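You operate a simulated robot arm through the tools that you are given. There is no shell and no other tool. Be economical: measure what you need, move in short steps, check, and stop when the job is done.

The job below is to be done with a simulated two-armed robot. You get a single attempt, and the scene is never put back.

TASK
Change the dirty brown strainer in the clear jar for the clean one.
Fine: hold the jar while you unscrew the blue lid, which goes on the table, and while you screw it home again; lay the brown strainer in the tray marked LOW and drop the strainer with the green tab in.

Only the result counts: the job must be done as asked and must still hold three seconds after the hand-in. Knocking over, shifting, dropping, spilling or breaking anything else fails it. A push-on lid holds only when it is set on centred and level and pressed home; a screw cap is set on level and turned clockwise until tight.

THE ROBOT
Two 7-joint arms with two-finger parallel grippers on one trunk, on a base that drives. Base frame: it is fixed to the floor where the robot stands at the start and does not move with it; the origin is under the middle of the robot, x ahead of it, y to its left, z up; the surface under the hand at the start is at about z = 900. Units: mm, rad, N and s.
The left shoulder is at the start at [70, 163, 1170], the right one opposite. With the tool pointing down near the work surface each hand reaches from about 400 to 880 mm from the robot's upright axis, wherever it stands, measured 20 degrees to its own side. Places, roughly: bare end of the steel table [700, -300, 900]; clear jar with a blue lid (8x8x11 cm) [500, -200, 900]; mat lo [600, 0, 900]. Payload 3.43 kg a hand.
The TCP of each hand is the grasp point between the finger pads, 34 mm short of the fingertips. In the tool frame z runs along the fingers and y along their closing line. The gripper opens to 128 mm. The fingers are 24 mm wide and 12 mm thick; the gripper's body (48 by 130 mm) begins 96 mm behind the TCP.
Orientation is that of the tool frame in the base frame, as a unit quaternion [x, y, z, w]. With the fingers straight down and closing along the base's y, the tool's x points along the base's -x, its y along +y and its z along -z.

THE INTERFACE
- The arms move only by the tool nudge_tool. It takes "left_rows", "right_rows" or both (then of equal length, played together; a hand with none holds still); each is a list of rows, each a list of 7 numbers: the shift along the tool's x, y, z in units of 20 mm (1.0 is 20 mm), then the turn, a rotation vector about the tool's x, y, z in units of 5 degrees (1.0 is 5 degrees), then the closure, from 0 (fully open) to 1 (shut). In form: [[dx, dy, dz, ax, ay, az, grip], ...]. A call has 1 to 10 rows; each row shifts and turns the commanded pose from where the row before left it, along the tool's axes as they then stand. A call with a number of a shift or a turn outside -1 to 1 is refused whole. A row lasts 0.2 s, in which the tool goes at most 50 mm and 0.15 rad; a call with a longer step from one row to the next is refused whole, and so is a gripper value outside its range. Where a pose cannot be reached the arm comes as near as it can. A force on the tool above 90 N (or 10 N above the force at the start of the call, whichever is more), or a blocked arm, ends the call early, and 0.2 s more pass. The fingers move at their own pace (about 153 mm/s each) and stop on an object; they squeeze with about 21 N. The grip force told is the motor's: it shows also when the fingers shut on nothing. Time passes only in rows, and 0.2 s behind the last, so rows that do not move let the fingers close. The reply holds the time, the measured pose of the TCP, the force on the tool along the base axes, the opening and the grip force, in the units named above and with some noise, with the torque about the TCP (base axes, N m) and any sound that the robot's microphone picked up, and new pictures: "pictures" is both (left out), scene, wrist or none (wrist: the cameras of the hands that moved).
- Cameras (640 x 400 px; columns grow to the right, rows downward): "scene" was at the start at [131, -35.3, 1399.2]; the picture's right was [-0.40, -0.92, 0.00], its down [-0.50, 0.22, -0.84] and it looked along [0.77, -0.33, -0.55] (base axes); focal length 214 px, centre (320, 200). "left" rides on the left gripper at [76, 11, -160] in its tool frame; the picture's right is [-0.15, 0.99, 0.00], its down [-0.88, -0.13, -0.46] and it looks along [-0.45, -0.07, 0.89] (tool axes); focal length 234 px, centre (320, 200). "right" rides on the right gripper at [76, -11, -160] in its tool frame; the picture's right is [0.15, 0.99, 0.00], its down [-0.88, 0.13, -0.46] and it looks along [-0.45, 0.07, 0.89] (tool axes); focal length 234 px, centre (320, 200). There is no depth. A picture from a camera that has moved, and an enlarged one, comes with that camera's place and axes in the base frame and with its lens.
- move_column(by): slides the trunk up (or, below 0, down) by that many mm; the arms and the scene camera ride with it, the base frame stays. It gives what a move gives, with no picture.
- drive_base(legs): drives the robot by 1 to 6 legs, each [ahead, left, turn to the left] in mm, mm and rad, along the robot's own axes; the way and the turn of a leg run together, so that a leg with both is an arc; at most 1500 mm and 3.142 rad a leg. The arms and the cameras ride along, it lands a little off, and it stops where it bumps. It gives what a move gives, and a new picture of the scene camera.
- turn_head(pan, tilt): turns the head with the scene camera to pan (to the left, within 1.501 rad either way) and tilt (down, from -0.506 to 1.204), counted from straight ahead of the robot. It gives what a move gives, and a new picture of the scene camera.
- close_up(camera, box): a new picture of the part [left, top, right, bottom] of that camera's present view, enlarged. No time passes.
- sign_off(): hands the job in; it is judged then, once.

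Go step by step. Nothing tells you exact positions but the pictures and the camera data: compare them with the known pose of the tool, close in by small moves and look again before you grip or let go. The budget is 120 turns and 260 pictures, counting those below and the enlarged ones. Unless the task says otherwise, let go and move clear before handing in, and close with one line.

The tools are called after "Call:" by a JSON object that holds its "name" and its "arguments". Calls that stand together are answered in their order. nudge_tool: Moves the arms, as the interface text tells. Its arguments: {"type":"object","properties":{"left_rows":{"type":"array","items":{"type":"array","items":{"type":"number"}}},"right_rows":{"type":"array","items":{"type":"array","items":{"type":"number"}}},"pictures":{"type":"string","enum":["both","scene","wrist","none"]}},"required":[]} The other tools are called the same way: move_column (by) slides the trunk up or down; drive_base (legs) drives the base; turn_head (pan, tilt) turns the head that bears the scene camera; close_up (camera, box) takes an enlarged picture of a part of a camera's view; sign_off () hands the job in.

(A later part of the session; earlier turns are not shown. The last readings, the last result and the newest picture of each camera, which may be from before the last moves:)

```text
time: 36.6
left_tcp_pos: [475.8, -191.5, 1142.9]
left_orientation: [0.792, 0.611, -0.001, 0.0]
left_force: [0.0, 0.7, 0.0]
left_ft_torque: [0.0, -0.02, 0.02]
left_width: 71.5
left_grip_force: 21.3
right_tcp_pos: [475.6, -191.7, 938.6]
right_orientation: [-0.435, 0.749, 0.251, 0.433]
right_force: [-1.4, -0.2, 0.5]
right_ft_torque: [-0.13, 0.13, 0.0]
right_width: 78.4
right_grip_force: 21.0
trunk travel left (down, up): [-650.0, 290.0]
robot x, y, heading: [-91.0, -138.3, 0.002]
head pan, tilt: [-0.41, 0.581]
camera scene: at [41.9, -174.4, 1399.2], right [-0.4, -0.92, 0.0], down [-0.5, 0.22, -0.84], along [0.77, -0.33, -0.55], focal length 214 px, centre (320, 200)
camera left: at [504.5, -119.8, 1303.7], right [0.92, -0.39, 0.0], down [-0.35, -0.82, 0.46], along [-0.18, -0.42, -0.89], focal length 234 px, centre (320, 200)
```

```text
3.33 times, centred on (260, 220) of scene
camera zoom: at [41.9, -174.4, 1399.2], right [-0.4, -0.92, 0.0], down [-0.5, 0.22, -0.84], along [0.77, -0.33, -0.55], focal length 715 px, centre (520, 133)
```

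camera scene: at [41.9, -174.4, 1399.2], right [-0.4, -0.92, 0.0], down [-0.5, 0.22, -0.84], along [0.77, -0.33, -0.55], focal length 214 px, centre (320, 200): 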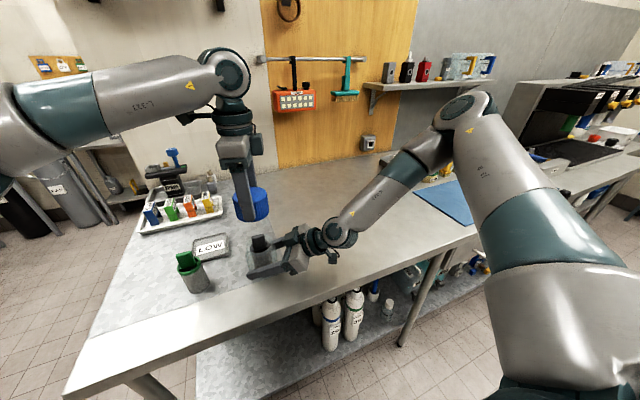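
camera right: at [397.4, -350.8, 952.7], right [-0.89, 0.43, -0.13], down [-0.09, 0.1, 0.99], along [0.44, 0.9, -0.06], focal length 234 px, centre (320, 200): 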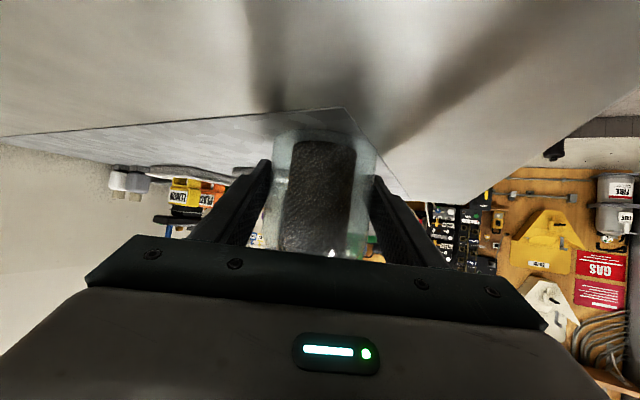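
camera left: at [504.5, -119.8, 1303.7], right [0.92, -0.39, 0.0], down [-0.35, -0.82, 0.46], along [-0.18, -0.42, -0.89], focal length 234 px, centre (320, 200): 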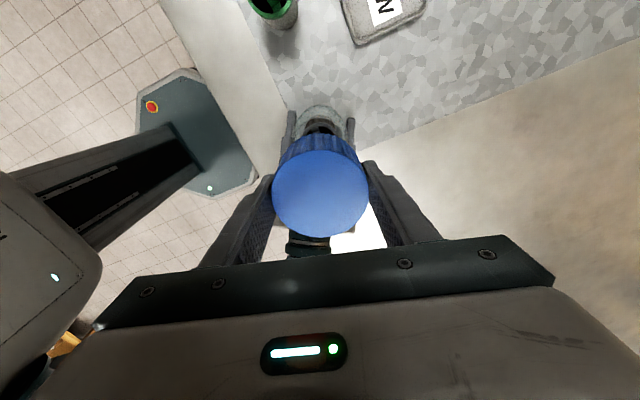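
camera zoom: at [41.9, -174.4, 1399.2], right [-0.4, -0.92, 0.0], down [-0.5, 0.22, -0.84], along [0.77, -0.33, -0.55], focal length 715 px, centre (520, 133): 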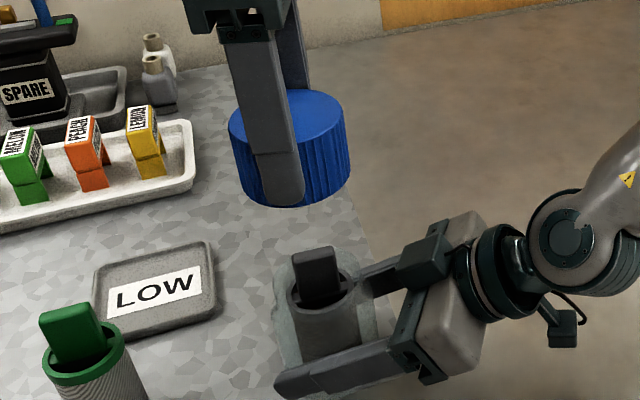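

The lid is off and the brown strainer shows a tab sticking up. I'll carry the lid to the bare steel near [615,-230].

Call:
{"name": "nudge_tool", "arguments": {"left_rows": [[0, 0.9, 0, 0, 0, 0, 0.6], [0, 0.9, 0, 0, 0, 0, 0.6], [0, 0.9, 0, 0, 0, 0, 0.6], [0, 0.9, 0, 0, 0, 0, 0.6], [0, 0.9, 0, 0, 0, 0, 0.6], [0, 0.9, 0.5, 0, 0, 0, 0.6], [0, 0.9, 1, 0, 0, 0, 0.6], [0, 0.9, 1, 0, 0, 0, 0.6], [0, 0, 1, 0, 0, 0, 0.6], [0, 0, 1, 0, 0, 0, 0.6]]}}

```text
time: 38.8
left_tcp_pos: [616.7, -224.3, 1051.3]
left_orientation: [0.792, 0.611, 0.0, 0.0]
left_force: [-0.1, 0.2, -0.9]
left_ft_torque: [0.02, 0.0, 0.0]
left_width: 71.4
left_grip_force: 21.0
right_tcp_pos: [476.4, -191.2, 937.9]
right_orientation: [-0.435, 0.749, 0.252, 0.432]
right_force: [-0.3, 0.7, 1.3]
right_ft_torque: [-0.02, 0.03, -0.03]
right_width: 78.4
right_grip_force: 20.7
trunk travel left (down, up): [-650.0, 290.0]
robot x, y, heading: [-86.1, -139.6, 0.008]
head pan, tilt: [-0.41, 0.581]
camera scene: at [42.8, -174.3, 1399.2], right [-0.4, -0.92, 0.0], down [-0.51, 0.22, -0.84], along [0.77, -0.33, -0.55], focal length 214 px, centre (320, 200)
camera left: at [645.8, -154.2, 1211.9], right [0.92, -0.39, 0.0], down [-0.35, -0.82, 0.46], along [-0.18, -0.42, -0.89], focal length 234 px, centre (320, 200)
```

scene: 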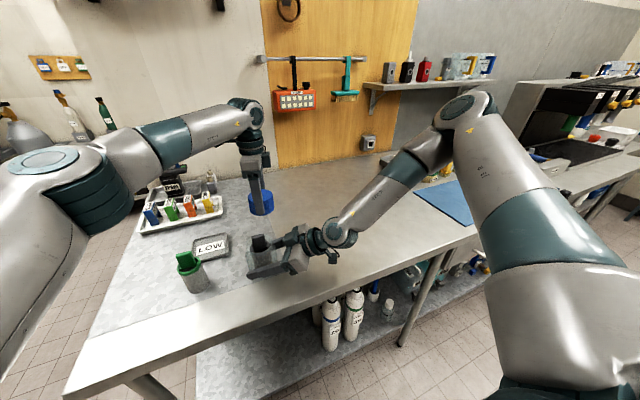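
left: 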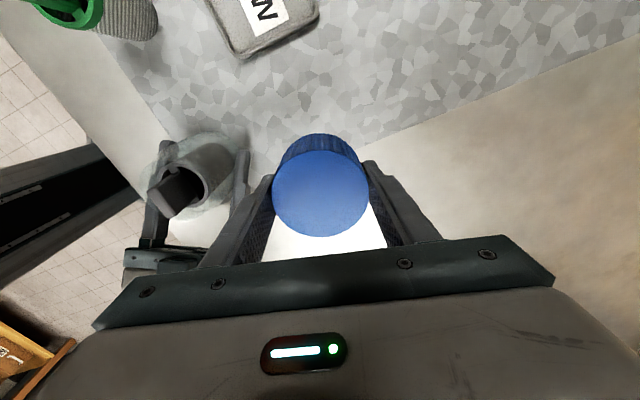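

The mat's edge lies near y≈-238, so I'll shift the lid to y≈-290 to keep it wholly on bare steel, then lower it.

Call:
{"name": "nudge_tool", "arguments": {"left_rows": [[-0.9, 0.2, 0, 0, 0, 0, 0.6], [-0.9, 0.2, 0, 0, 0, 0, 0.6], [-0.9, 0.2, 0, 0, 0, 0, 0.6], [-0.5, 0.1, 0.5, 0, 0, 0, 0.6], [0, 0, 1, 0, 0, 0, 0.6], [0, 0, 1, 0, 0, 0, 0.6], [0, 0, 1, 0, 0, 0, 0.6], [0, 0, 0.9, 0, 0, 0, 0.6], [0, 0, 0.4, 0, 0, 0, 0.6]]}}

Call:
{"name": "close_up", "arguments": {"camera": "scene", "box": [200, 160, 360, 260]}}

```text
time: 40.8
left_tcp_pos: [614.4, -291.1, 956.2]
left_orientation: [0.791, 0.611, 0.0, 0.0]
left_force: [0.7, -0.6, 0.5]
left_ft_torque: [-0.02, 0.0, 0.01]
left_width: 71.2
left_grip_force: 20.9
right_tcp_pos: [476.0, -192.4, 937.8]
right_orientation: [-0.435, 0.749, 0.251, 0.432]
right_force: [-0.8, -1.0, -0.4]
right_ft_torque: [0.01, -0.03, 0.01]
right_width: 78.7
right_grip_force: 21.4
trunk travel left (down, up): [-650.0, 290.0]
robot x, y, heading: [-86.7, -140.5, 0.001]
head pan, tilt: [-0.41, 0.581]
camera scene: at [42.6, -174.4, 1399.2], right [-0.4, -0.92, 0.0], down [-0.5, 0.22, -0.84], along [0.77, -0.33, -0.55], focal length 214 px, centre (320, 200)
camera left: at [643.1, -220.5, 1115.4], right [0.92, -0.39, 0.0], down [-0.35, -0.82, 0.46], along [-0.18, -0.42, -0.89], focal length 234 px, centre (320, 200)
```

scene: 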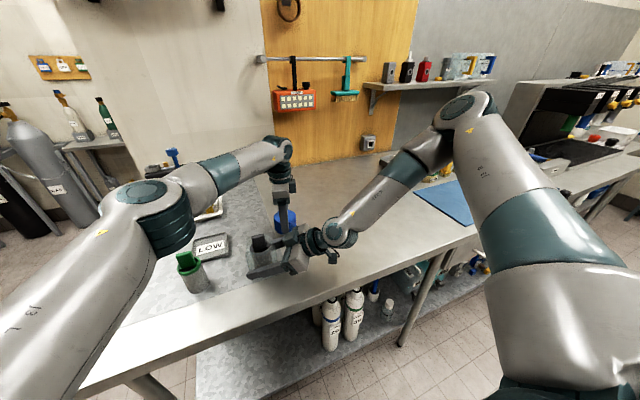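
left: 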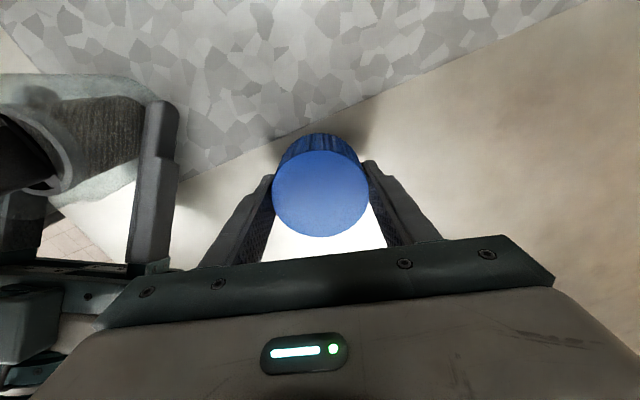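

```text
4.00 times, centred on (280, 210) of scene
camera zoom: at [42.6, -174.4, 1399.2], right [-0.4, -0.92, 0.0], down [-0.5, 0.22, -0.84], along [0.77, -0.33, -0.55], focal length 858 px, centre (480, 160)
```

zoom: 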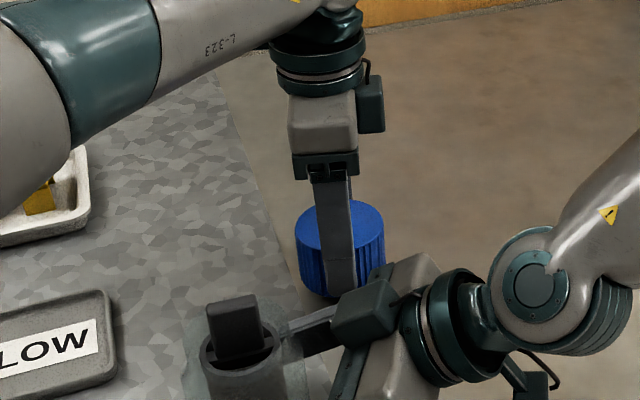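

Clear of everything. I'll lower in 2–3 mm steps until it touches.

Call:
{"name": "nudge_tool", "arguments": {"left_rows": [[0, 0, 0.2, 0, 0, 0, 0.6], [0, 0, 0.15, 0, 0, 0, 0.6], [0, 0, 0.1, 0, 0, 0, 0.6], [0, 0, 0.1, 0, 0, 0, 0.6], [0, 0, 0.1, 0, 0, 0, 0.6]], "pictures": "none"}}

```text
time: 42.0
left_tcp_pos: [612.9, -290.4, 944.5]
left_orientation: [0.791, 0.611, 0.001, 0.002]
left_force: [3.2, -0.2, 15.7]
left_ft_torque: [-0.46, 0.11, 0.1]
left_width: 71.3
left_grip_force: 21.0
right_tcp_pos: [474.8, -192.3, 939.2]
right_orientation: [-0.435, 0.749, 0.25, 0.433]
right_force: [0.8, 1.0, -0.6]
right_ft_torque: [-0.01, 0.01, 0.01]
right_width: 78.3
right_grip_force: 20.9
trunk travel left (down, up): [-650.0, 290.0]
robot x, y, heading: [-91.6, -141.9, 0.005]
head pan, tilt: [-0.41, 0.581]
```

The lid touches the table at TCP z ≈ 945. I'll open and rise straight up.

Call:
{"name": "nudge_tool", "arguments": {"left_rows": [[0, 0, -0.02, 0, 0, 0, 0.4], [0, 0, 0, 0, 0, 0, 0.25], [0, 0, 0, 0, 0, 0, 0.2], [0, 0, -0.4, 0, 0, 0, 0.2], [0, 0, -0.9, 0, 0, 0, 0.2], [0, 0, -1, 0, 0, 0, 0.2], [0, 0, -1, 0, 0, 0, 0.2], [0, 0, -1, 0, 0, 0, 0.2], [0, 0, -1, 0, 0, 0, 0.2], [0, 0, -1, 0, 0, 0, 0.2]]}}

Call:
{"name": "close_up", "arguments": {"camera": "left", "box": [120, 0, 376, 170]}}

```text
time: 44.2
left_tcp_pos: [611.1, -290.2, 1071.1]
left_orientation: [0.792, 0.611, 0.0, 0.001]
left_force: [0.6, -0.5, -0.6]
left_ft_torque: [0.01, -0.02, 0.0]
left_width: 102.4
left_grip_force: 0.1
right_tcp_pos: [475.9, -191.7, 939.5]
right_orientation: [-0.434, 0.749, 0.25, 0.433]
right_force: [-0.7, -1.0, -0.6]
right_ft_torque: [0.0, 0.01, 0.01]
right_width: 78.6
right_grip_force: 20.4
trunk travel left (down, up): [-650.0, 290.0]
robot x, y, heading: [-92.2, -141.3, 0.0]
head pan, tilt: [-0.41, 0.581]
camera scene: at [41.9, -174.7, 1399.2], right [-0.4, -0.92, 0.0], down [-0.5, 0.22, -0.84], along [0.77, -0.33, -0.55], focal length 214 px, centre (320, 200)
camera left: at [640.5, -218.6, 1230.5], right [0.92, -0.39, 0.0], down [-0.35, -0.82, 0.46], along [-0.18, -0.42, -0.89], focal length 234 px, centre (320, 200)
```

scene: 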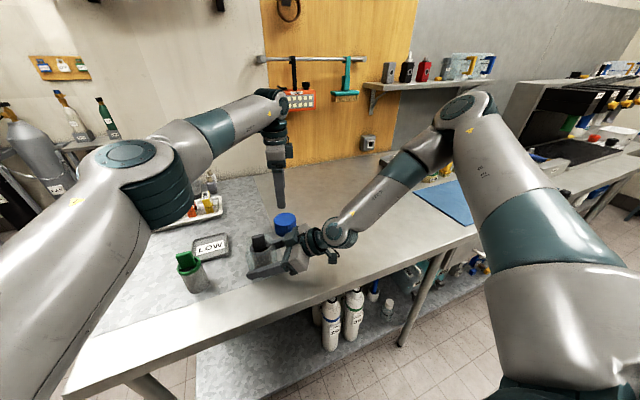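
left: 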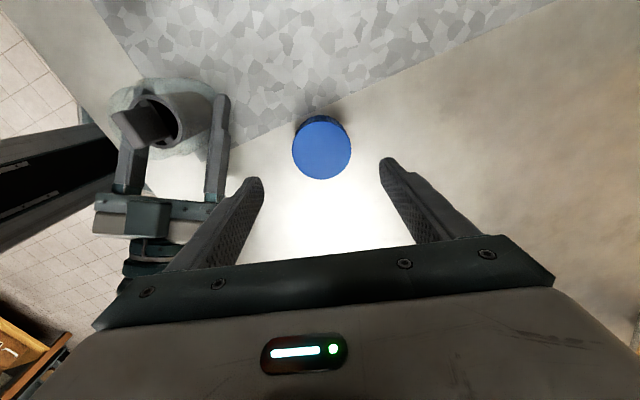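

```text
2.35 times, centred on (248, 85) of left
camera zoom: at [640.5, -218.6, 1230.5], right [0.92, -0.39, 0.0], down [-0.35, -0.82, 0.46], along [-0.18, -0.42, -0.89], focal length 551 px, centre (489, 471)
```

zoom: 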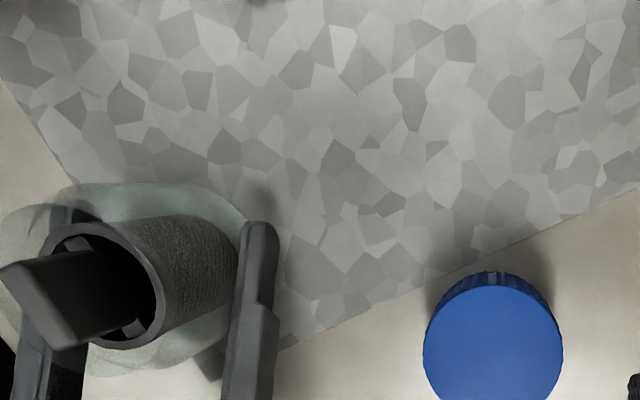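

The lid stands on the steel. I'll bring the left hand above the jar to see the brown strainer's tab from above.

Call:
{"name": "nudge_tool", "arguments": {"left_rows": [[0, 0, -1, 0, 0, 1, 0.2], [0, 0, -1, 0, 0, 1, 0.2], [0, 0, -1, 0, 0, 1, 0], [0, 0, -1, 0, 0, 1, 0], [0, 0, -1, 0, 0, 1, 0], [0, 0, 0, 0, 0, 1, 0], [0, 0, 0, 0, 0, 1, 0], [0, 0, 0, 0, 0, 1, 0], [0, 0, 0, 0, 0, 1, 0]], "pictures": "none"}}

Call:
{"name": "nudge_tool", "arguments": {"left_rows": [[0, 0, 0, 0, 0, 1, 0], [0, 0, 0, 0, 0, 1, 0], [0, 0, 0, 0, 0, 1, 0], [0, 0, 0, 0, 0, 1, 0], [0, 0, 0, 0, 0, 1, 0], [0, 0, 0, 0, 0, 1, 0], [0, 0, 0, 0, 0, 1, 0], [0, 0, 0, 0, 0, 1, 0], [0, 0, 0, 0, 0, 1, 0], [0, 0, 0, 0, 0, 1, 0]], "pictures": "none"}}

Call:
{"name": "nudge_tool", "arguments": {"left_rows": [[0, 0, 0, 0, 0, 1, 0], [0, 0, 0, 0, 0, 1, 0], [0, 0, 0, 0, 0, 1, 0], [0, 0, 0, 0, 0, 1, 0], [0, 0, 0, 0, 0, 1, 0], [0, 0, 0, 0, 0, 1, 0], [0, 0, 0, 0, 0, 1, 0], [0, 0, 0, 0, 0, 1, 0], [0, 0, 0, 0, 0, 1, 0], [0, 0, 0, 0, 0, 1, 0]], "pictures": "none"}}

```text
time: 46.2
left_tcp_pos: [604.5, -280.4, 1166.3]
left_orientation: [0.966, 0.26, 0.0, 0.001]
left_force: [0.0, 0.3, 0.1]
left_ft_torque: [-0.01, 0.0, 0.0]
left_width: 128.0
left_grip_force: 0.0
left hand out of reach, approached as far as the arm can: row 4
right_tcp_pos: [475.9, -191.9, 938.2]
right_orientation: [-0.434, 0.749, 0.251, 0.433]
right_force: [-0.4, -1.0, -0.7]
right_ft_torque: [0.0, 0.01, -0.01]
right_width: 78.3
right_grip_force: 21.1
trunk travel left (down, up): [-650.0, 290.0]
robot x, y, heading: [-88.5, -141.6, 0.004]
head pan, tilt: [-0.41, 0.581]
```

```text
time: 48.4
left_tcp_pos: [603.5, -281.7, 1166.7]
left_orientation: [0.985, -0.173, 0.002, 0.002]
left_force: [-0.2, 0.6, -0.2]
left_ft_torque: [0.0, 0.02, 0.02]
left_width: 128.1
left_grip_force: 0.1
right_tcp_pos: [475.4, -190.7, 938.2]
right_orientation: [-0.435, 0.749, 0.251, 0.433]
right_force: [-0.8, -0.2, -0.9]
right_ft_torque: [0.01, -0.05, 0.04]
right_width: 78.5
right_grip_force: 20.7
trunk travel left (down, up): [-650.0, 290.0]
robot x, y, heading: [-89.3, -140.7, 0.006]
head pan, tilt: [-0.41, 0.581]
```

```text
time: 50.6
left_tcp_pos: [604.6, -282.0, 1165.8]
left_orientation: [0.82, -0.572, 0.001, 0.0]
left_force: [0.5, -0.1, 0.0]
left_ft_torque: [0.02, 0.02, -0.03]
left_width: 127.7
left_grip_force: 0.0
right_tcp_pos: [475.5, -192.2, 938.5]
right_orientation: [-0.435, 0.749, 0.251, 0.433]
right_force: [1.0, 0.0, -0.3]
right_ft_torque: [-0.05, 0.02, -0.02]
right_width: 78.4
right_grip_force: 20.7
trunk travel left (down, up): [-650.0, 290.0]
robot x, y, heading: [-90.2, -142.7, 0.001]
head pan, tilt: [-0.41, 0.581]
```

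Yaw is 110° now. I'll finish to 90° while moving above the jar.

Call:
{"name": "nudge_tool", "arguments": {"left_rows": [[0, 0, 0, 0, 0, 1, 0], [0, 0, 0, 0, 0, 1, 0], [0, 0, 0, 0, 0, 1, 0], [0, 0, 0, 0, 0, 1, 0], [-0.8, 1, 0, 0, 0, 0, 0], [-0.8, 1, 0, 0, 0, 0, 0], [-0.8, 1, 0, 0, 0, 0, 0], [-0.8, 1, 0, 0, 0, 0, 0], [-0.7, 1, 0, 0, 0, 0, 0], [-0.6, 1, 0, 0, 0, 0, 0]], "pictures": "none"}}

Call:
{"name": "nudge_tool", "arguments": {"left_rows": [[0, 0.4, 0, 0, 0, 0, 0]]}}

Call:
{"name": "close_up", "arguments": {"camera": "left", "box": [240, 60, 400, 180]}}

Call:
{"name": "close_up", "arguments": {"camera": "scene", "box": [160, 190, 320, 310]}}

```text
time: 52.8
left_tcp_pos: [484.0, -191.5, 1167.1]
left_orientation: [0.709, -0.706, 0.001, 0.001]
left_force: [-0.6, 0.2, -0.4]
left_ft_torque: [-0.05, -0.01, 0.04]
left_width: 128.0
left_grip_force: 0.0
right_tcp_pos: [475.4, -191.4, 938.3]
right_orientation: [-0.436, 0.749, 0.25, 0.431]
right_force: [0.3, 0.5, -1.0]
right_ft_torque: [0.02, 0.03, -0.04]
right_width: 78.3
right_grip_force: 21.0
trunk travel left (down, up): [-650.0, 290.0]
robot x, y, heading: [-91.4, -140.2, 0.003]
head pan, tilt: [-0.41, 0.581]
```

```text
time: 53.2
left_tcp_pos: [476.4, -193.3, 1168.0]
left_orientation: [0.709, -0.705, 0.0, 0.0]
left_force: [-0.8, 0.0, 0.0]
left_ft_torque: [-0.01, -0.04, 0.0]
left_width: 127.9
left_grip_force: 0.1
right_tcp_pos: [475.3, -191.9, 938.7]
right_orientation: [-0.434, 0.749, 0.25, 0.433]
right_force: [-0.2, 0.2, -0.3]
right_ft_torque: [-0.03, -0.02, 0.0]
right_width: 78.3
right_grip_force: 20.8
trunk travel left (down, up): [-650.0, 290.0]
robot x, y, heading: [-90.0, -139.4, 0.003]
head pan, tilt: [-0.41, 0.581]
camera scene: at [42.1, -174.0, 1399.2], right [-0.4, -0.92, 0.0], down [-0.5, 0.22, -0.84], along [0.77, -0.33, -0.55], focal length 214 px, centre (320, 200)
camera left: at [464.8, -268.4, 1326.9], right [-0.99, 0.14, 0.0], down [0.13, 0.88, 0.46], along [0.06, 0.45, -0.89], focal length 234 px, centre (320, 200)
```

scene: 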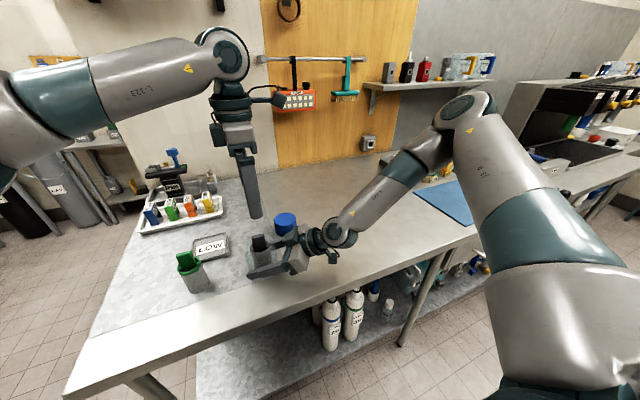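
left: 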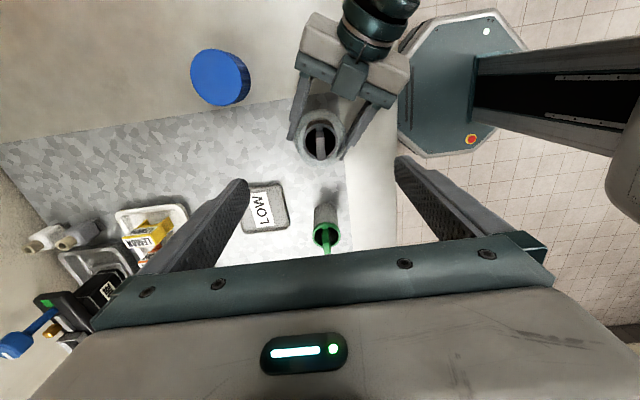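

```text
3.33 times, centred on (320, 120) of left
camera zoom: at [464.8, -268.4, 1326.9], right [-0.99, 0.14, 0.0], down [0.13, 0.88, 0.46], along [0.06, 0.45, -0.89], focal length 781 px, centre (320, 467)
```

zoom: 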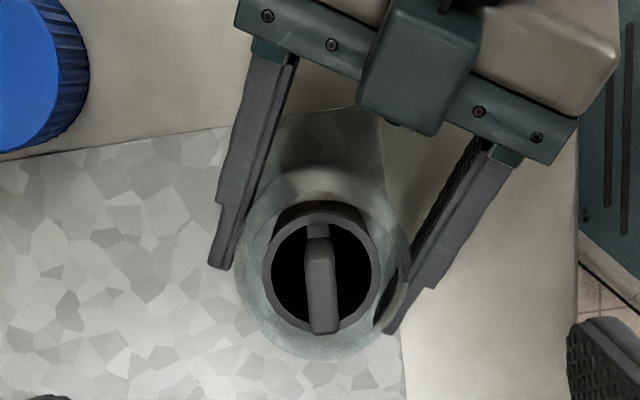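

```text
3.33 times, centred on (240, 250) of scene
camera zoom: at [42.1, -174.0, 1399.2], right [-0.4, -0.92, 0.0], down [-0.5, 0.22, -0.84], along [0.77, -0.33, -0.55], focal length 715 px, centre (587, 33)
```

zoom: 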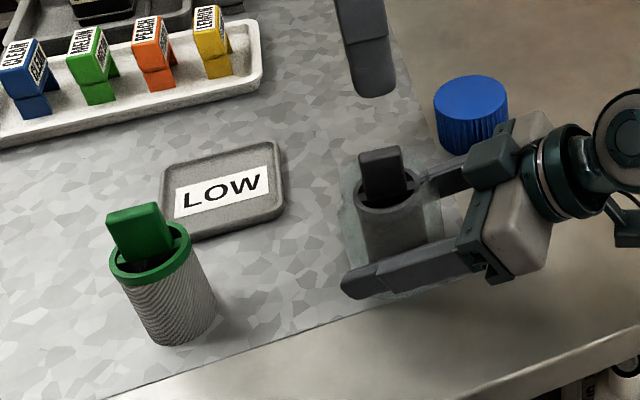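

The tab is thin along x, so the present yaw of 90° suits it. I'll look closer to judge the heights of rim and tab.

Call:
{"name": "close_up", "arguments": {"camera": "scene", "box": [236, 220, 284, 265]}}

Call:
{"name": "close_up", "arguments": {"camera": "right", "box": [230, 120, 422, 260]}}

Call:
{"name": "close_up", "arguments": {"camera": "left", "box": [290, 100, 354, 165]}}

```text
8.89 times, centred on (260, 242) of scene
camera zoom: at [42.1, -174.0, 1399.2], right [-0.4, -0.92, 0.0], down [-0.5, 0.22, -0.84], along [0.77, -0.33, -0.55], focal length 1906 px, centre (853, -178)
```

zoom: 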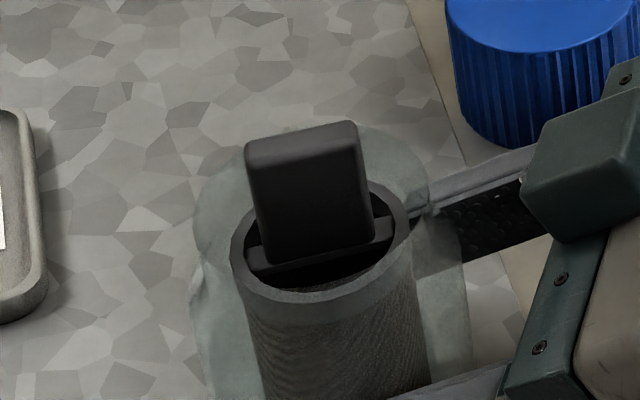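

```text
2.86 times, centred on (326, 190) of right
camera zoom: at [397.3, -350.6, 952.8], right [-0.89, 0.43, -0.13], down [-0.09, 0.11, 0.99], along [0.44, 0.9, -0.06], focal length 669 px, centre (303, 229)
```

zoom: 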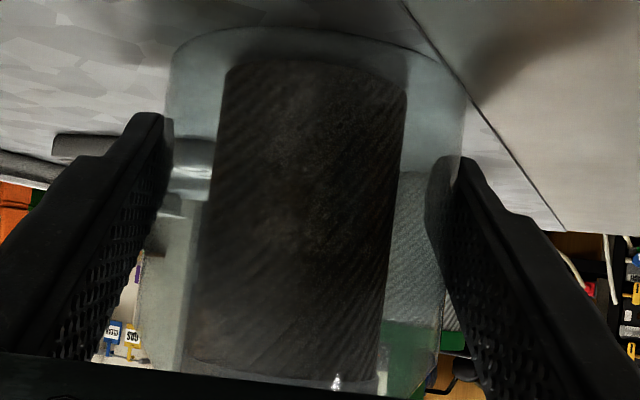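

```text
6.15 times, centred on (322, 132) of left
camera zoom: at [464.8, -268.4, 1326.9], right [-0.99, 0.14, 0.0], down [0.13, 0.88, 0.46], along [0.06, 0.45, -0.89], focal length 1441 px, centre (308, 615)
```

zoom: 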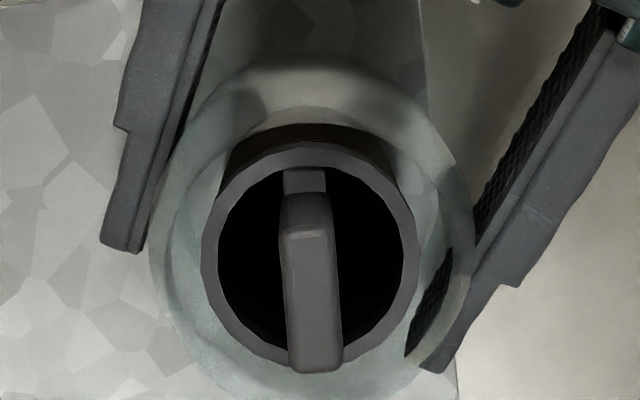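

The tab stands at about [474,-190], some 11 mm thick with its top near z 1027. I'll set the fingers to about 51 mm and descend over it.

Call:
{"name": "nudge_tool", "arguments": {"left_rows": [[-0.15, 0.1, 0, 0, 0, 0, 0.6], [0, 0, 0.8, 0, 0, 0, 0.6], [0, 0, 1, 0, 0, 0, 0.6], [0, 0, 1, 0, 0, 0, 0.6], [0, 0, 1, 0, 0, 0, 0.6], [0, 0, 1, 0, 0, 0, 0.6], [0, 0, 0.8, 0, 0, 0, 0.6], [0, 0, 0.6, 0, 0, 0, 0.6]]}}

Call:
{"name": "close_up", "arguments": {"camera": "left", "box": [240, 90, 400, 240]}}

Call:
{"name": "close_up", "arguments": {"camera": "scene", "box": [220, 200, 300, 270]}}

```text
time: 55.0
left_tcp_pos: [476.9, -190.8, 1041.6]
left_orientation: [0.709, -0.705, 0.0, -0.001]
left_force: [0.4, 0.5, -0.9]
left_ft_torque: [0.02, -0.01, -0.03]
left_width: 51.0
left_grip_force: 0.1
right_tcp_pos: [475.8, -191.4, 938.4]
right_orientation: [-0.435, 0.748, 0.252, 0.432]
right_force: [0.4, -0.3, -0.2]
right_ft_torque: [-0.02, 0.0, 0.01]
right_width: 78.3
right_grip_force: 20.5
trunk travel left (down, up): [-650.0, 290.0]
robot x, y, heading: [-89.6, -139.3, 0.002]
head pan, tilt: [-0.41, 0.581]
camera scene: at [42.6, -174.2, 1399.2], right [-0.4, -0.92, 0.0], down [-0.5, 0.22, -0.84], along [0.77, -0.33, -0.55], focal length 214 px, centre (320, 200)
camera left: at [464.8, -266.0, 1202.8], right [-0.99, 0.14, 0.0], down [0.13, 0.88, 0.46], along [0.06, 0.45, -0.89], focal length 234 px, centre (320, 200)
```

scene: 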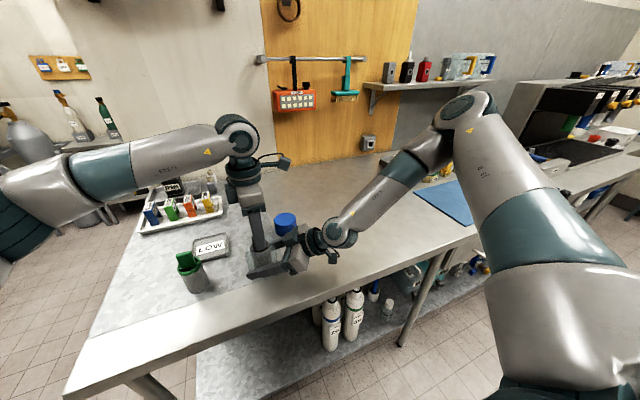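
left: 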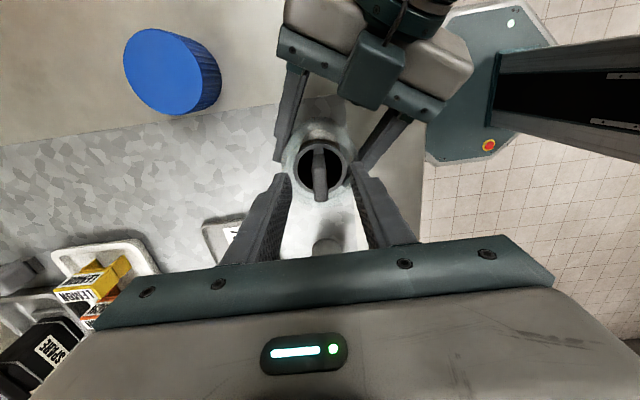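

```text
2.67 times, centred on (320, 165) of left
camera zoom: at [464.8, -266.0, 1202.8], right [-0.99, 0.14, 0.0], down [0.13, 0.88, 0.46], along [0.06, 0.45, -0.89], focal length 624 px, centre (320, 293)
```

zoom: 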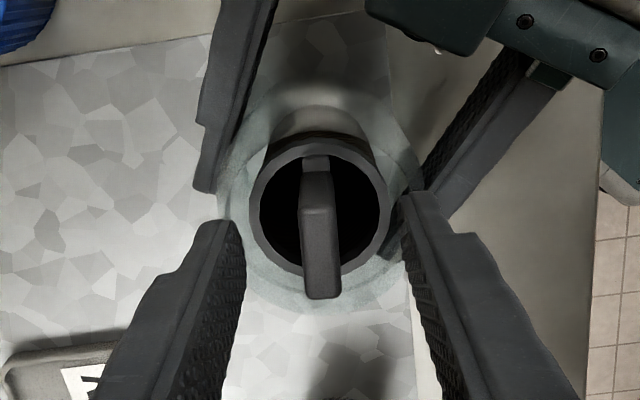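

```text
5.71 times, centred on (260, 235) of scene
camera zoom: at [42.6, -174.2, 1399.2], right [-0.4, -0.92, 0.0], down [-0.5, 0.22, -0.84], along [0.77, -0.33, -0.55], focal length 1226 px, centre (663, 0)
```

zoom: 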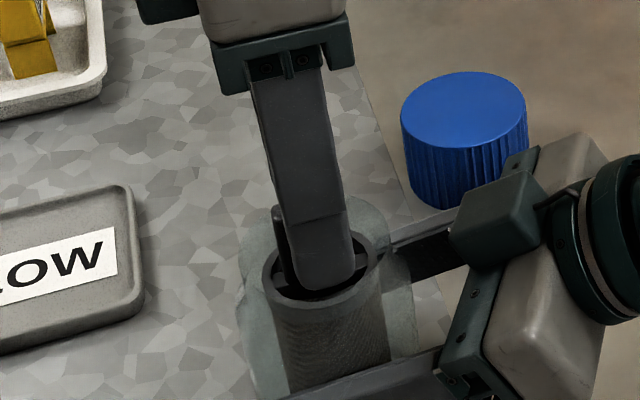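

The tab is between the fingers. I'll go 13 mm lower and close.

Call:
{"name": "nudge_tool", "arguments": {"left_rows": [[0, 0, 0.4, 0, 0, 0, 0.6], [0, 0.05, 0.3, 0, 0, 0, 0.65], [0, 0, 0, 0, 0, 0, 0.75], [0, 0, 0, 0, 0, 0, 0.85], [0, 0, 0, 0, 0, 0, 0.95], [0, 0, 0, 0, 0, 0, 1], [0, 0, 0, 0, 0, 0, 1]]}}

Call:
{"name": "close_up", "arguments": {"camera": "scene", "box": [220, 200, 300, 270]}}

```text
time: 56.6
left_tcp_pos: [474.0, -190.5, 1035.1]
left_orientation: [0.708, -0.706, 0.005, -0.001]
left_force: [-4.4, 11.0, 65.2]
left_ft_torque: [0.55, 0.93, -0.13]
left_width: 39.2
left_grip_force: 20.7
right_tcp_pos: [473.3, -190.8, 938.7]
right_orientation: [-0.435, 0.749, 0.249, 0.433]
right_force: [11.8, -9.6, -14.9]
right_ft_torque: [0.35, 0.65, 0.1]
right_width: 78.3
right_grip_force: 20.7
trunk travel left (down, up): [-650.0, 290.0]
robot x, y, heading: [-87.6, -139.5, 0.001]
head pan, tilt: [-0.41, 0.581]
camera scene: at [38.3, -173.5, 1399.8], right [-0.4, -0.92, 0.0], down [-0.5, 0.22, -0.84], along [0.77, -0.33, -0.55], focal length 214 px, centre (320, 200)
camera left: at [459.8, -264.8, 1196.1], right [-0.99, 0.14, -0.01], down [0.12, 0.88, 0.45], along [0.07, 0.45, -0.89], focal length 234 px, centre (320, 200)
```

scene: 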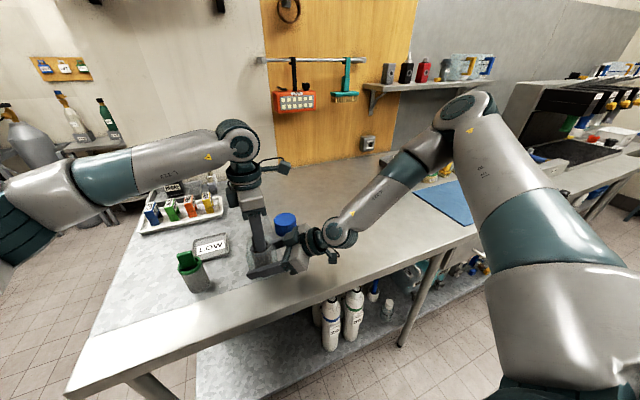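
left: 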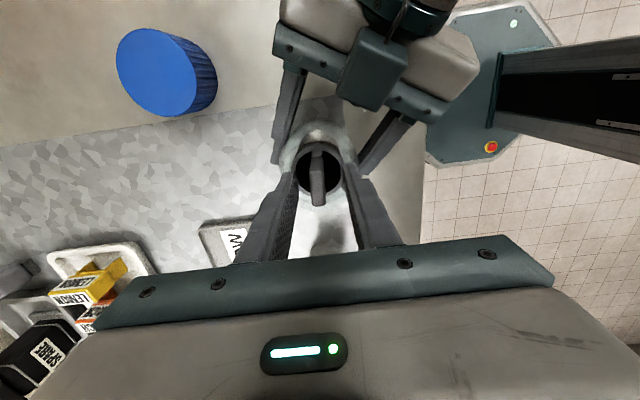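

```text
5.71 times, centred on (260, 235) of scene
camera zoom: at [38.3, -173.5, 1399.8], right [-0.4, -0.92, 0.0], down [-0.5, 0.22, -0.84], along [0.77, -0.33, -0.55], focal length 1226 px, centre (663, 0)
```

zoom: 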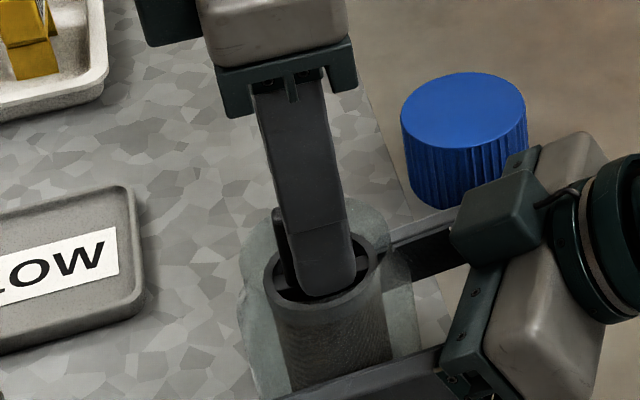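

The fingertips pressed on the rim (about z 1001) and stalled. I'll back up at once and re-open before gripping higher.

Call:
{"name": "nudge_tool", "arguments": {"left_rows": [[0, 0, -0.8, 0, 0, 0, 0.7], [0, 0, 0, 0, 0, 0, 0.65], [0, 0, 0, 0, 0, 0, 0.65]]}}

Call:
{"name": "close_up", "arguments": {"camera": "scene", "box": [220, 200, 300, 270]}}

Call:
{"name": "close_up", "arguments": {"camera": "left", "box": [240, 90, 400, 240]}}

```text
time: 57.4
left_tcp_pos: [472.7, -189.7, 1044.9]
left_orientation: [0.709, -0.705, 0.0, 0.0]
left_force: [1.3, 0.0, -0.1]
left_ft_torque: [0.02, -0.01, 0.0]
left_width: 45.0
left_grip_force: 0.1
right_tcp_pos: [476.4, -190.0, 940.4]
right_orientation: [-0.435, 0.748, 0.25, 0.434]
right_force: [-0.5, 2.4, 9.5]
right_ft_torque: [0.56, 0.1, 0.08]
right_width: 78.0
right_grip_force: 20.5
trunk travel left (down, up): [-650.0, 290.0]
robot x, y, heading: [-89.0, -139.3, 0.0]
head pan, tilt: [-0.41, 0.581]
camera scene: at [41.2, -174.0, 1399.3], right [-0.4, -0.92, 0.0], down [-0.5, 0.22, -0.84], along [0.77, -0.33, -0.55], focal length 214 px, centre (320, 200)
camera left: at [462.0, -264.7, 1205.4], right [-0.99, 0.14, 0.0], down [0.13, 0.88, 0.46], along [0.06, 0.45, -0.89], focal length 234 px, centre (320, 200)
```

scene: 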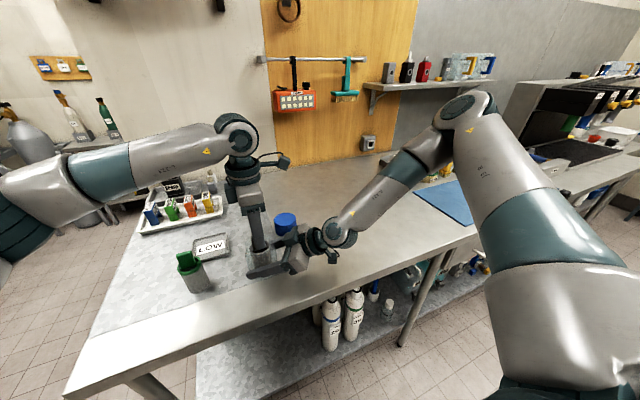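
left: 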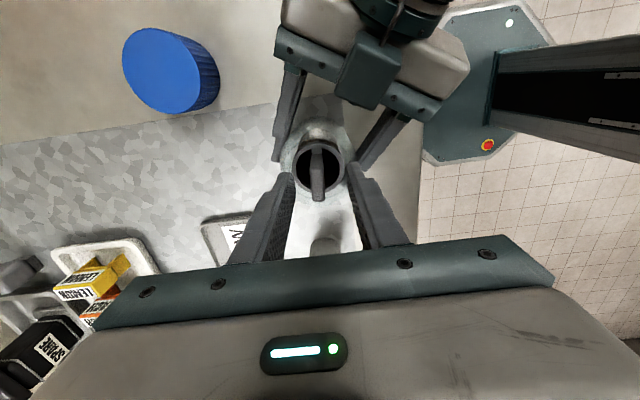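

```text
5.71 times, centred on (260, 235) of scene
camera zoom: at [41.2, -174.0, 1399.3], right [-0.4, -0.92, 0.0], down [-0.5, 0.22, -0.84], along [0.77, -0.33, -0.55], focal length 1226 px, centre (663, 0)
```

zoom: 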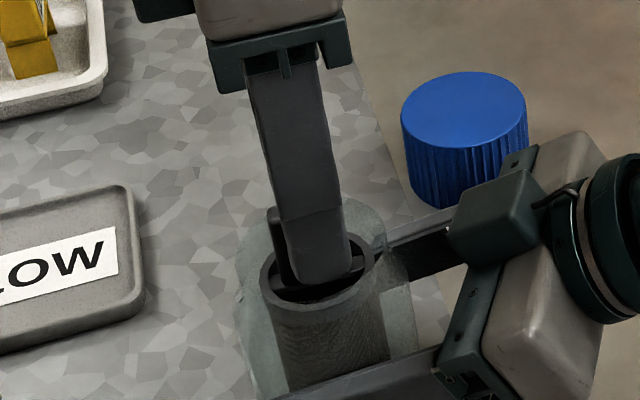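

```text
2.67 times, centred on (320, 165) of left
camera zoom: at [462.0, -264.7, 1205.4], right [-0.99, 0.14, 0.0], down [0.13, 0.88, 0.46], along [0.06, 0.45, -0.89], focal length 624 px, centre (320, 293)
```

zoom: 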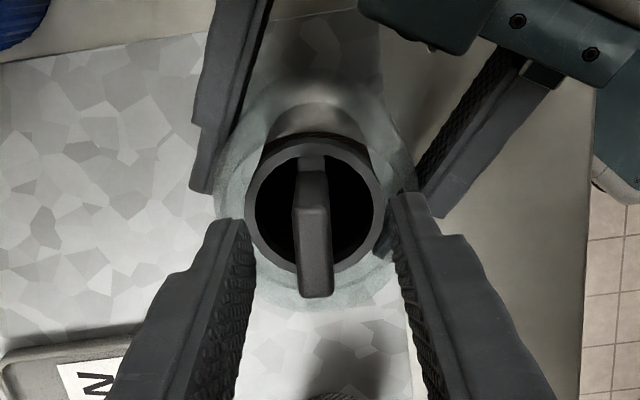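

The strainer and jar look undisturbed. I'll close on the tab slightly above the rim.

Call:
{"name": "nudge_tool", "arguments": {"left_rows": [[0, -0.08, 0.1, 0, 0, 0, 0.7], [0, 0, 0, 0, 0, 0, 0.78], [0, 0, 0, 0, 0, 0, 0.86], [0, 0, 0, 0, 0, 0, 0.94], [0, 0, 0, 0, 0, 0, 1], [0, 0, 0, 0, 0, 0, 1]]}}

Call:
{"name": "close_up", "arguments": {"camera": "scene", "box": [220, 200, 300, 270]}}

Call:
{"name": "close_up", "arguments": {"camera": "left", "box": [240, 90, 400, 240]}}

```text
time: 58.8
left_tcp_pos: [475.0, -189.0, 1043.7]
left_orientation: [0.709, -0.705, 0.001, 0.0]
left_force: [-0.4, 0.0, -0.2]
left_ft_torque: [0.0, -0.01, 0.0]
left_width: 10.9
left_grip_force: 20.8
right_tcp_pos: [475.3, -190.3, 939.6]
right_orientation: [-0.435, 0.748, 0.25, 0.433]
right_force: [-0.6, 5.7, 16.3]
right_ft_torque: [0.54, 0.4, -0.07]
right_width: 77.8
right_grip_force: 21.0
trunk travel left (down, up): [-650.0, 290.0]
robot x, y, heading: [-86.9, -136.6, 0.005]
head pan, tilt: [-0.41, 0.581]
camera scene: at [40.6, -173.5, 1399.4], right [-0.4, -0.92, 0.0], down [-0.5, 0.22, -0.84], along [0.77, -0.33, -0.55], focal length 214 px, centre (320, 200)
camera left: at [463.2, -264.2, 1204.0], right [-0.99, 0.14, 0.0], down [0.13, 0.88, 0.46], along [0.07, 0.45, -0.89], focal length 234 px, centre (320, 200)
```

scene: 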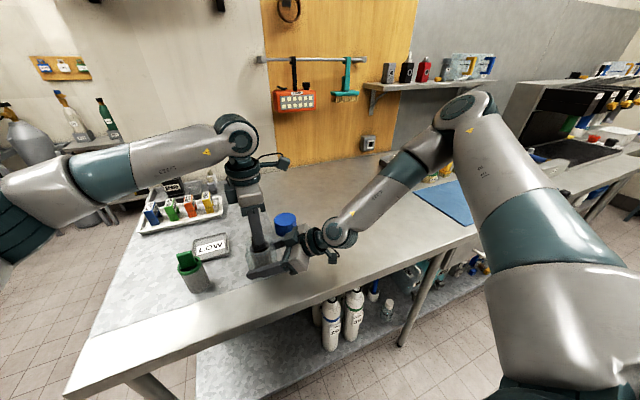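
left: 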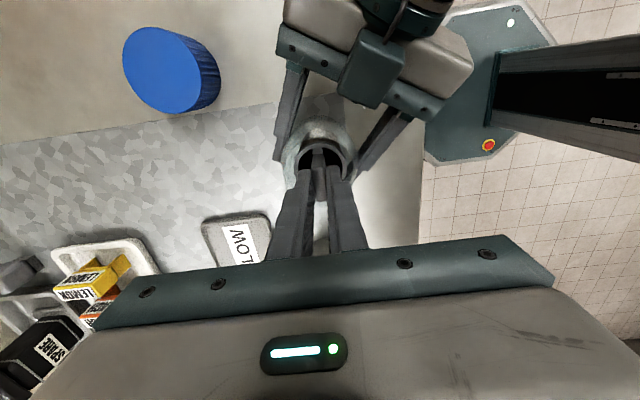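

```text
5.71 times, centred on (260, 235) of scene
camera zoom: at [40.6, -173.5, 1399.4], right [-0.4, -0.92, 0.0], down [-0.5, 0.22, -0.84], along [0.77, -0.33, -0.55], focal length 1226 px, centre (663, 0)
```

zoom: 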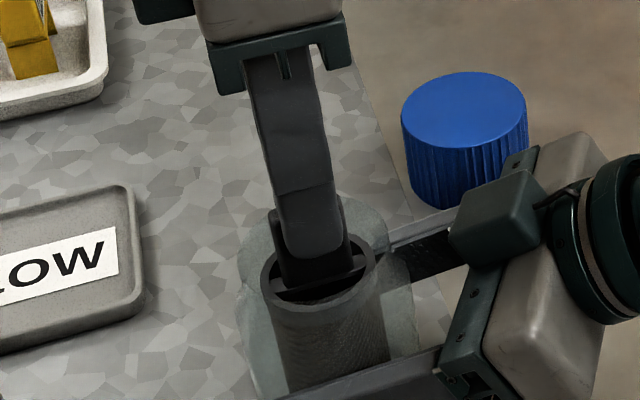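

```text
2.67 times, centred on (320, 165) of left
camera zoom: at [463.2, -264.2, 1204.0], right [-0.99, 0.14, 0.0], down [0.13, 0.88, 0.46], along [0.07, 0.45, -0.89], focal length 624 px, centre (320, 293)
```

zoom: 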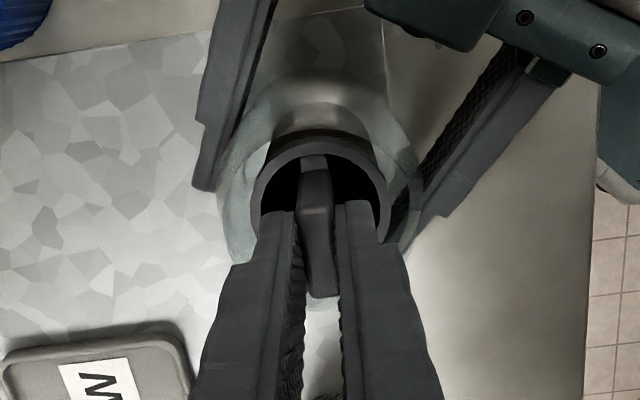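

The tab is gripped at 10.9 mm. I'll lift the strainer slowly and straight up.

Call:
{"name": "nudge_tool", "arguments": {"left_rows": [[0, 0, -0.3, 0, 0, 0, 1], [0, 0, -0.5, 0, 0, 0, 1], [0, 0, -0.7, 0, 0, 0, 1], [0, 0, -0.9, 0, 0, 0, 1], [0, 0, -0.9, 0, 0, 0, 1], [0, 0, -0.9, 0, 0, 0, 1], [0, 0, -0.9, 0, 0, 0, 1], [0, 0, -0.9, 0, 0, 0, 1], [0, 0, -0.8, 0, 0, 0, 1]]}}

Call:
{"name": "close_up", "arguments": {"camera": "scene", "box": [200, 160, 320, 280]}}

```text
time: 60.8
left_tcp_pos: [475.5, -190.6, 1179.8]
left_orientation: [0.709, -0.705, 0.001, -0.001]
left_force: [-0.7, 0.4, -0.9]
left_ft_torque: [0.0, -0.04, 0.0]
left_width: 11.3
left_grip_force: 20.7
right_tcp_pos: [474.0, -191.6, 939.1]
right_orientation: [-0.434, 0.749, 0.25, 0.434]
right_force: [-1.4, 2.2, 11.0]
right_ft_torque: [0.31, 0.39, 0.03]
right_width: 77.7
right_grip_force: 20.8
trunk travel left (down, up): [-650.0, 290.0]
robot x, y, heading: [-89.0, -141.6, 0.002]
head pan, tilt: [-0.41, 0.581]
camera scene: at [40.8, -174.0, 1399.3], right [-0.4, -0.92, 0.0], down [-0.5, 0.22, -0.84], along [0.77, -0.33, -0.55], focal length 214 px, centre (320, 200)
camera left: at [462.8, -264.9, 1340.1], right [-0.99, 0.14, 0.0], down [0.13, 0.88, 0.46], along [0.07, 0.45, -0.89], focal length 234 px, centre (320, 200)
```

scene: 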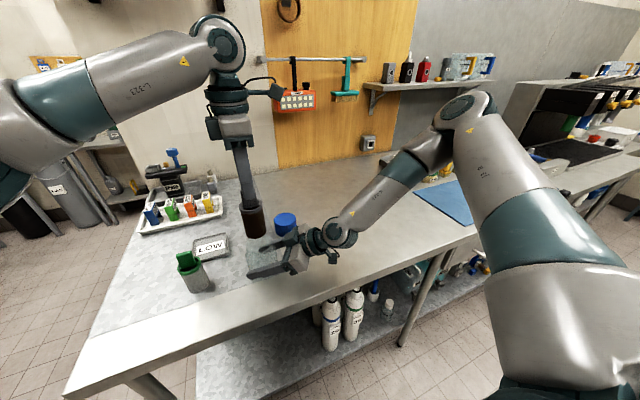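
left: 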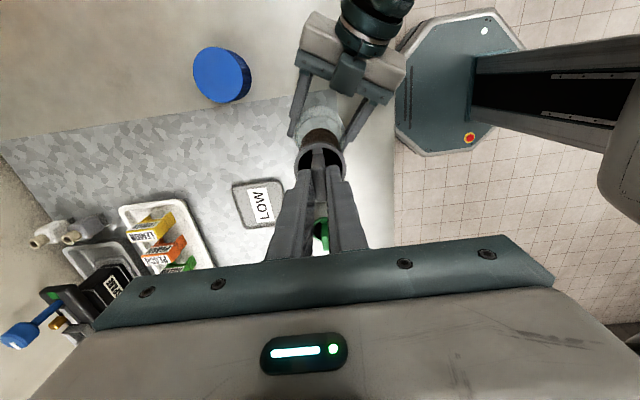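

```text
3.33 times, centred on (260, 220) of scene
camera zoom: at [40.8, -174.0, 1399.3], right [-0.4, -0.92, 0.0], down [-0.5, 0.22, -0.84], along [0.77, -0.33, -0.55], focal length 715 px, centre (520, 133)
```

zoom: 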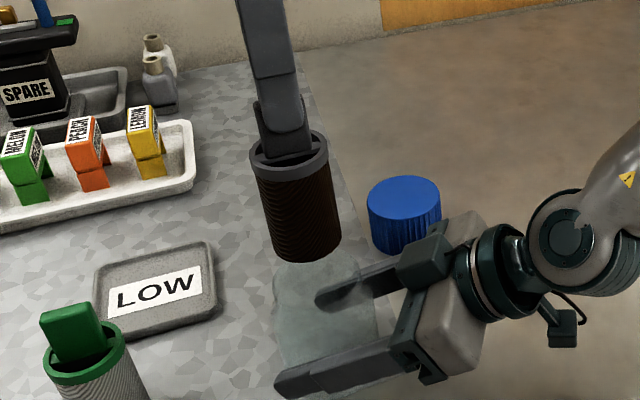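

The brown strainer is out and clear of the jar. The LOW tray's centre is near [624,-52], so I'll carry it above there and look.

Call:
{"name": "nudge_tool", "arguments": {"left_rows": [[-0.87, -0.93, 0, 0, 0, 0, 1], [-0.87, -0.93, 0, 0, 0, 0, 1], [-0.87, -0.93, 0, 0, 0, 0, 1], [-0.87, -0.93, 0, 0, 0, 0, 1], [-0.87, -0.93, 0.5, 0, 0, 0, 1], [-0.87, -0.93, 0.8, 0, 0, 0, 1], [-0.87, -0.93, 0.8, 0, 0, 0, 1], [-0.87, -0.93, 0.8, 0, 0, 0, 1], [0, 0, 0.8, 0, 0, 0, 1], [0, 0, 0.3, 0, 0, 0, 1]]}}

Call:
{"name": "close_up", "arguments": {"camera": "scene", "box": [150, 170, 290, 280]}}

```text
time: 63.0
left_tcp_pos: [624.3, -49.8, 1098.9]
left_orientation: [0.71, -0.705, -0.001, 0.001]
left_force: [0.9, 0.3, 0.2]
left_ft_torque: [0.01, -0.03, 0.03]
left_width: 10.7
left_grip_force: 21.4
right_tcp_pos: [475.4, -191.0, 938.6]
right_orientation: [-0.434, 0.749, 0.25, 0.433]
right_force: [-1.6, 0.7, 3.9]
right_ft_torque: [0.19, 0.14, 0.07]
right_width: 77.8
right_grip_force: 21.3
trunk travel left (down, up): [-650.0, 290.0]
robot x, y, heading: [-90.1, -138.3, 0.005]
head pan, tilt: [-0.41, 0.581]
camera scene: at [41.7, -174.2, 1399.2], right [-0.4, -0.92, 0.0], down [-0.5, 0.22, -0.84], along [0.77, -0.33, -0.55], focal length 214 px, centre (320, 200)
camera left: at [613.3, -124.6, 1259.0], right [-0.99, 0.14, 0.0], down [0.13, 0.88, 0.46], along [0.07, 0.45, -0.89], focal length 234 px, centre (320, 200)
```

scene: 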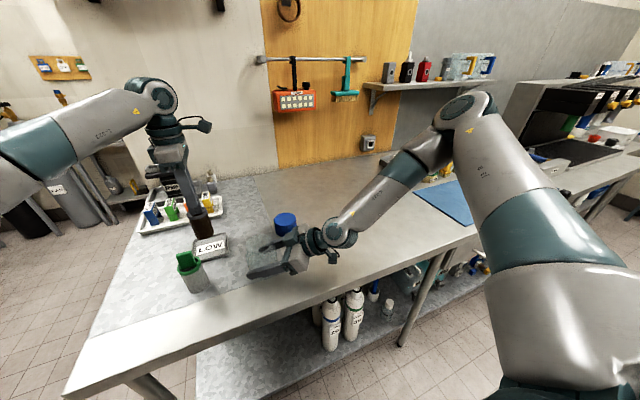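
left: 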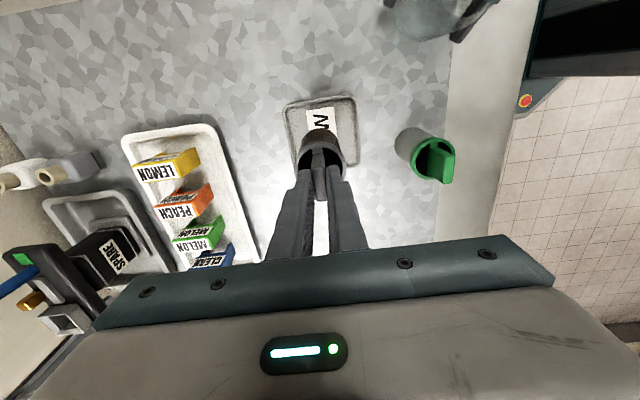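

```text
3.64 times, centred on (220, 225) of scene
camera zoom: at [41.7, -174.2, 1399.2], right [-0.4, -0.92, 0.0], down [-0.5, 0.22, -0.84], along [0.77, -0.33, -0.55], focal length 780 px, centre (684, 109)
```

zoom: 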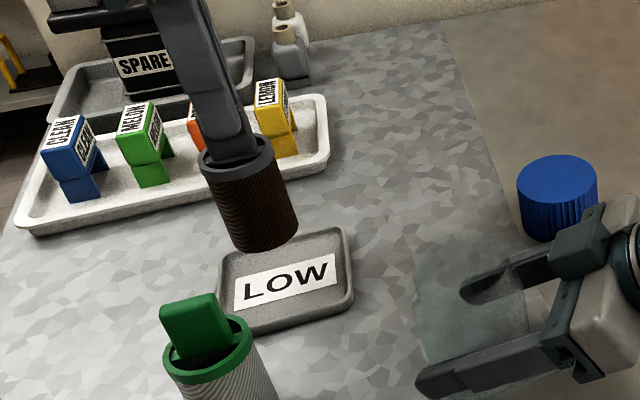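

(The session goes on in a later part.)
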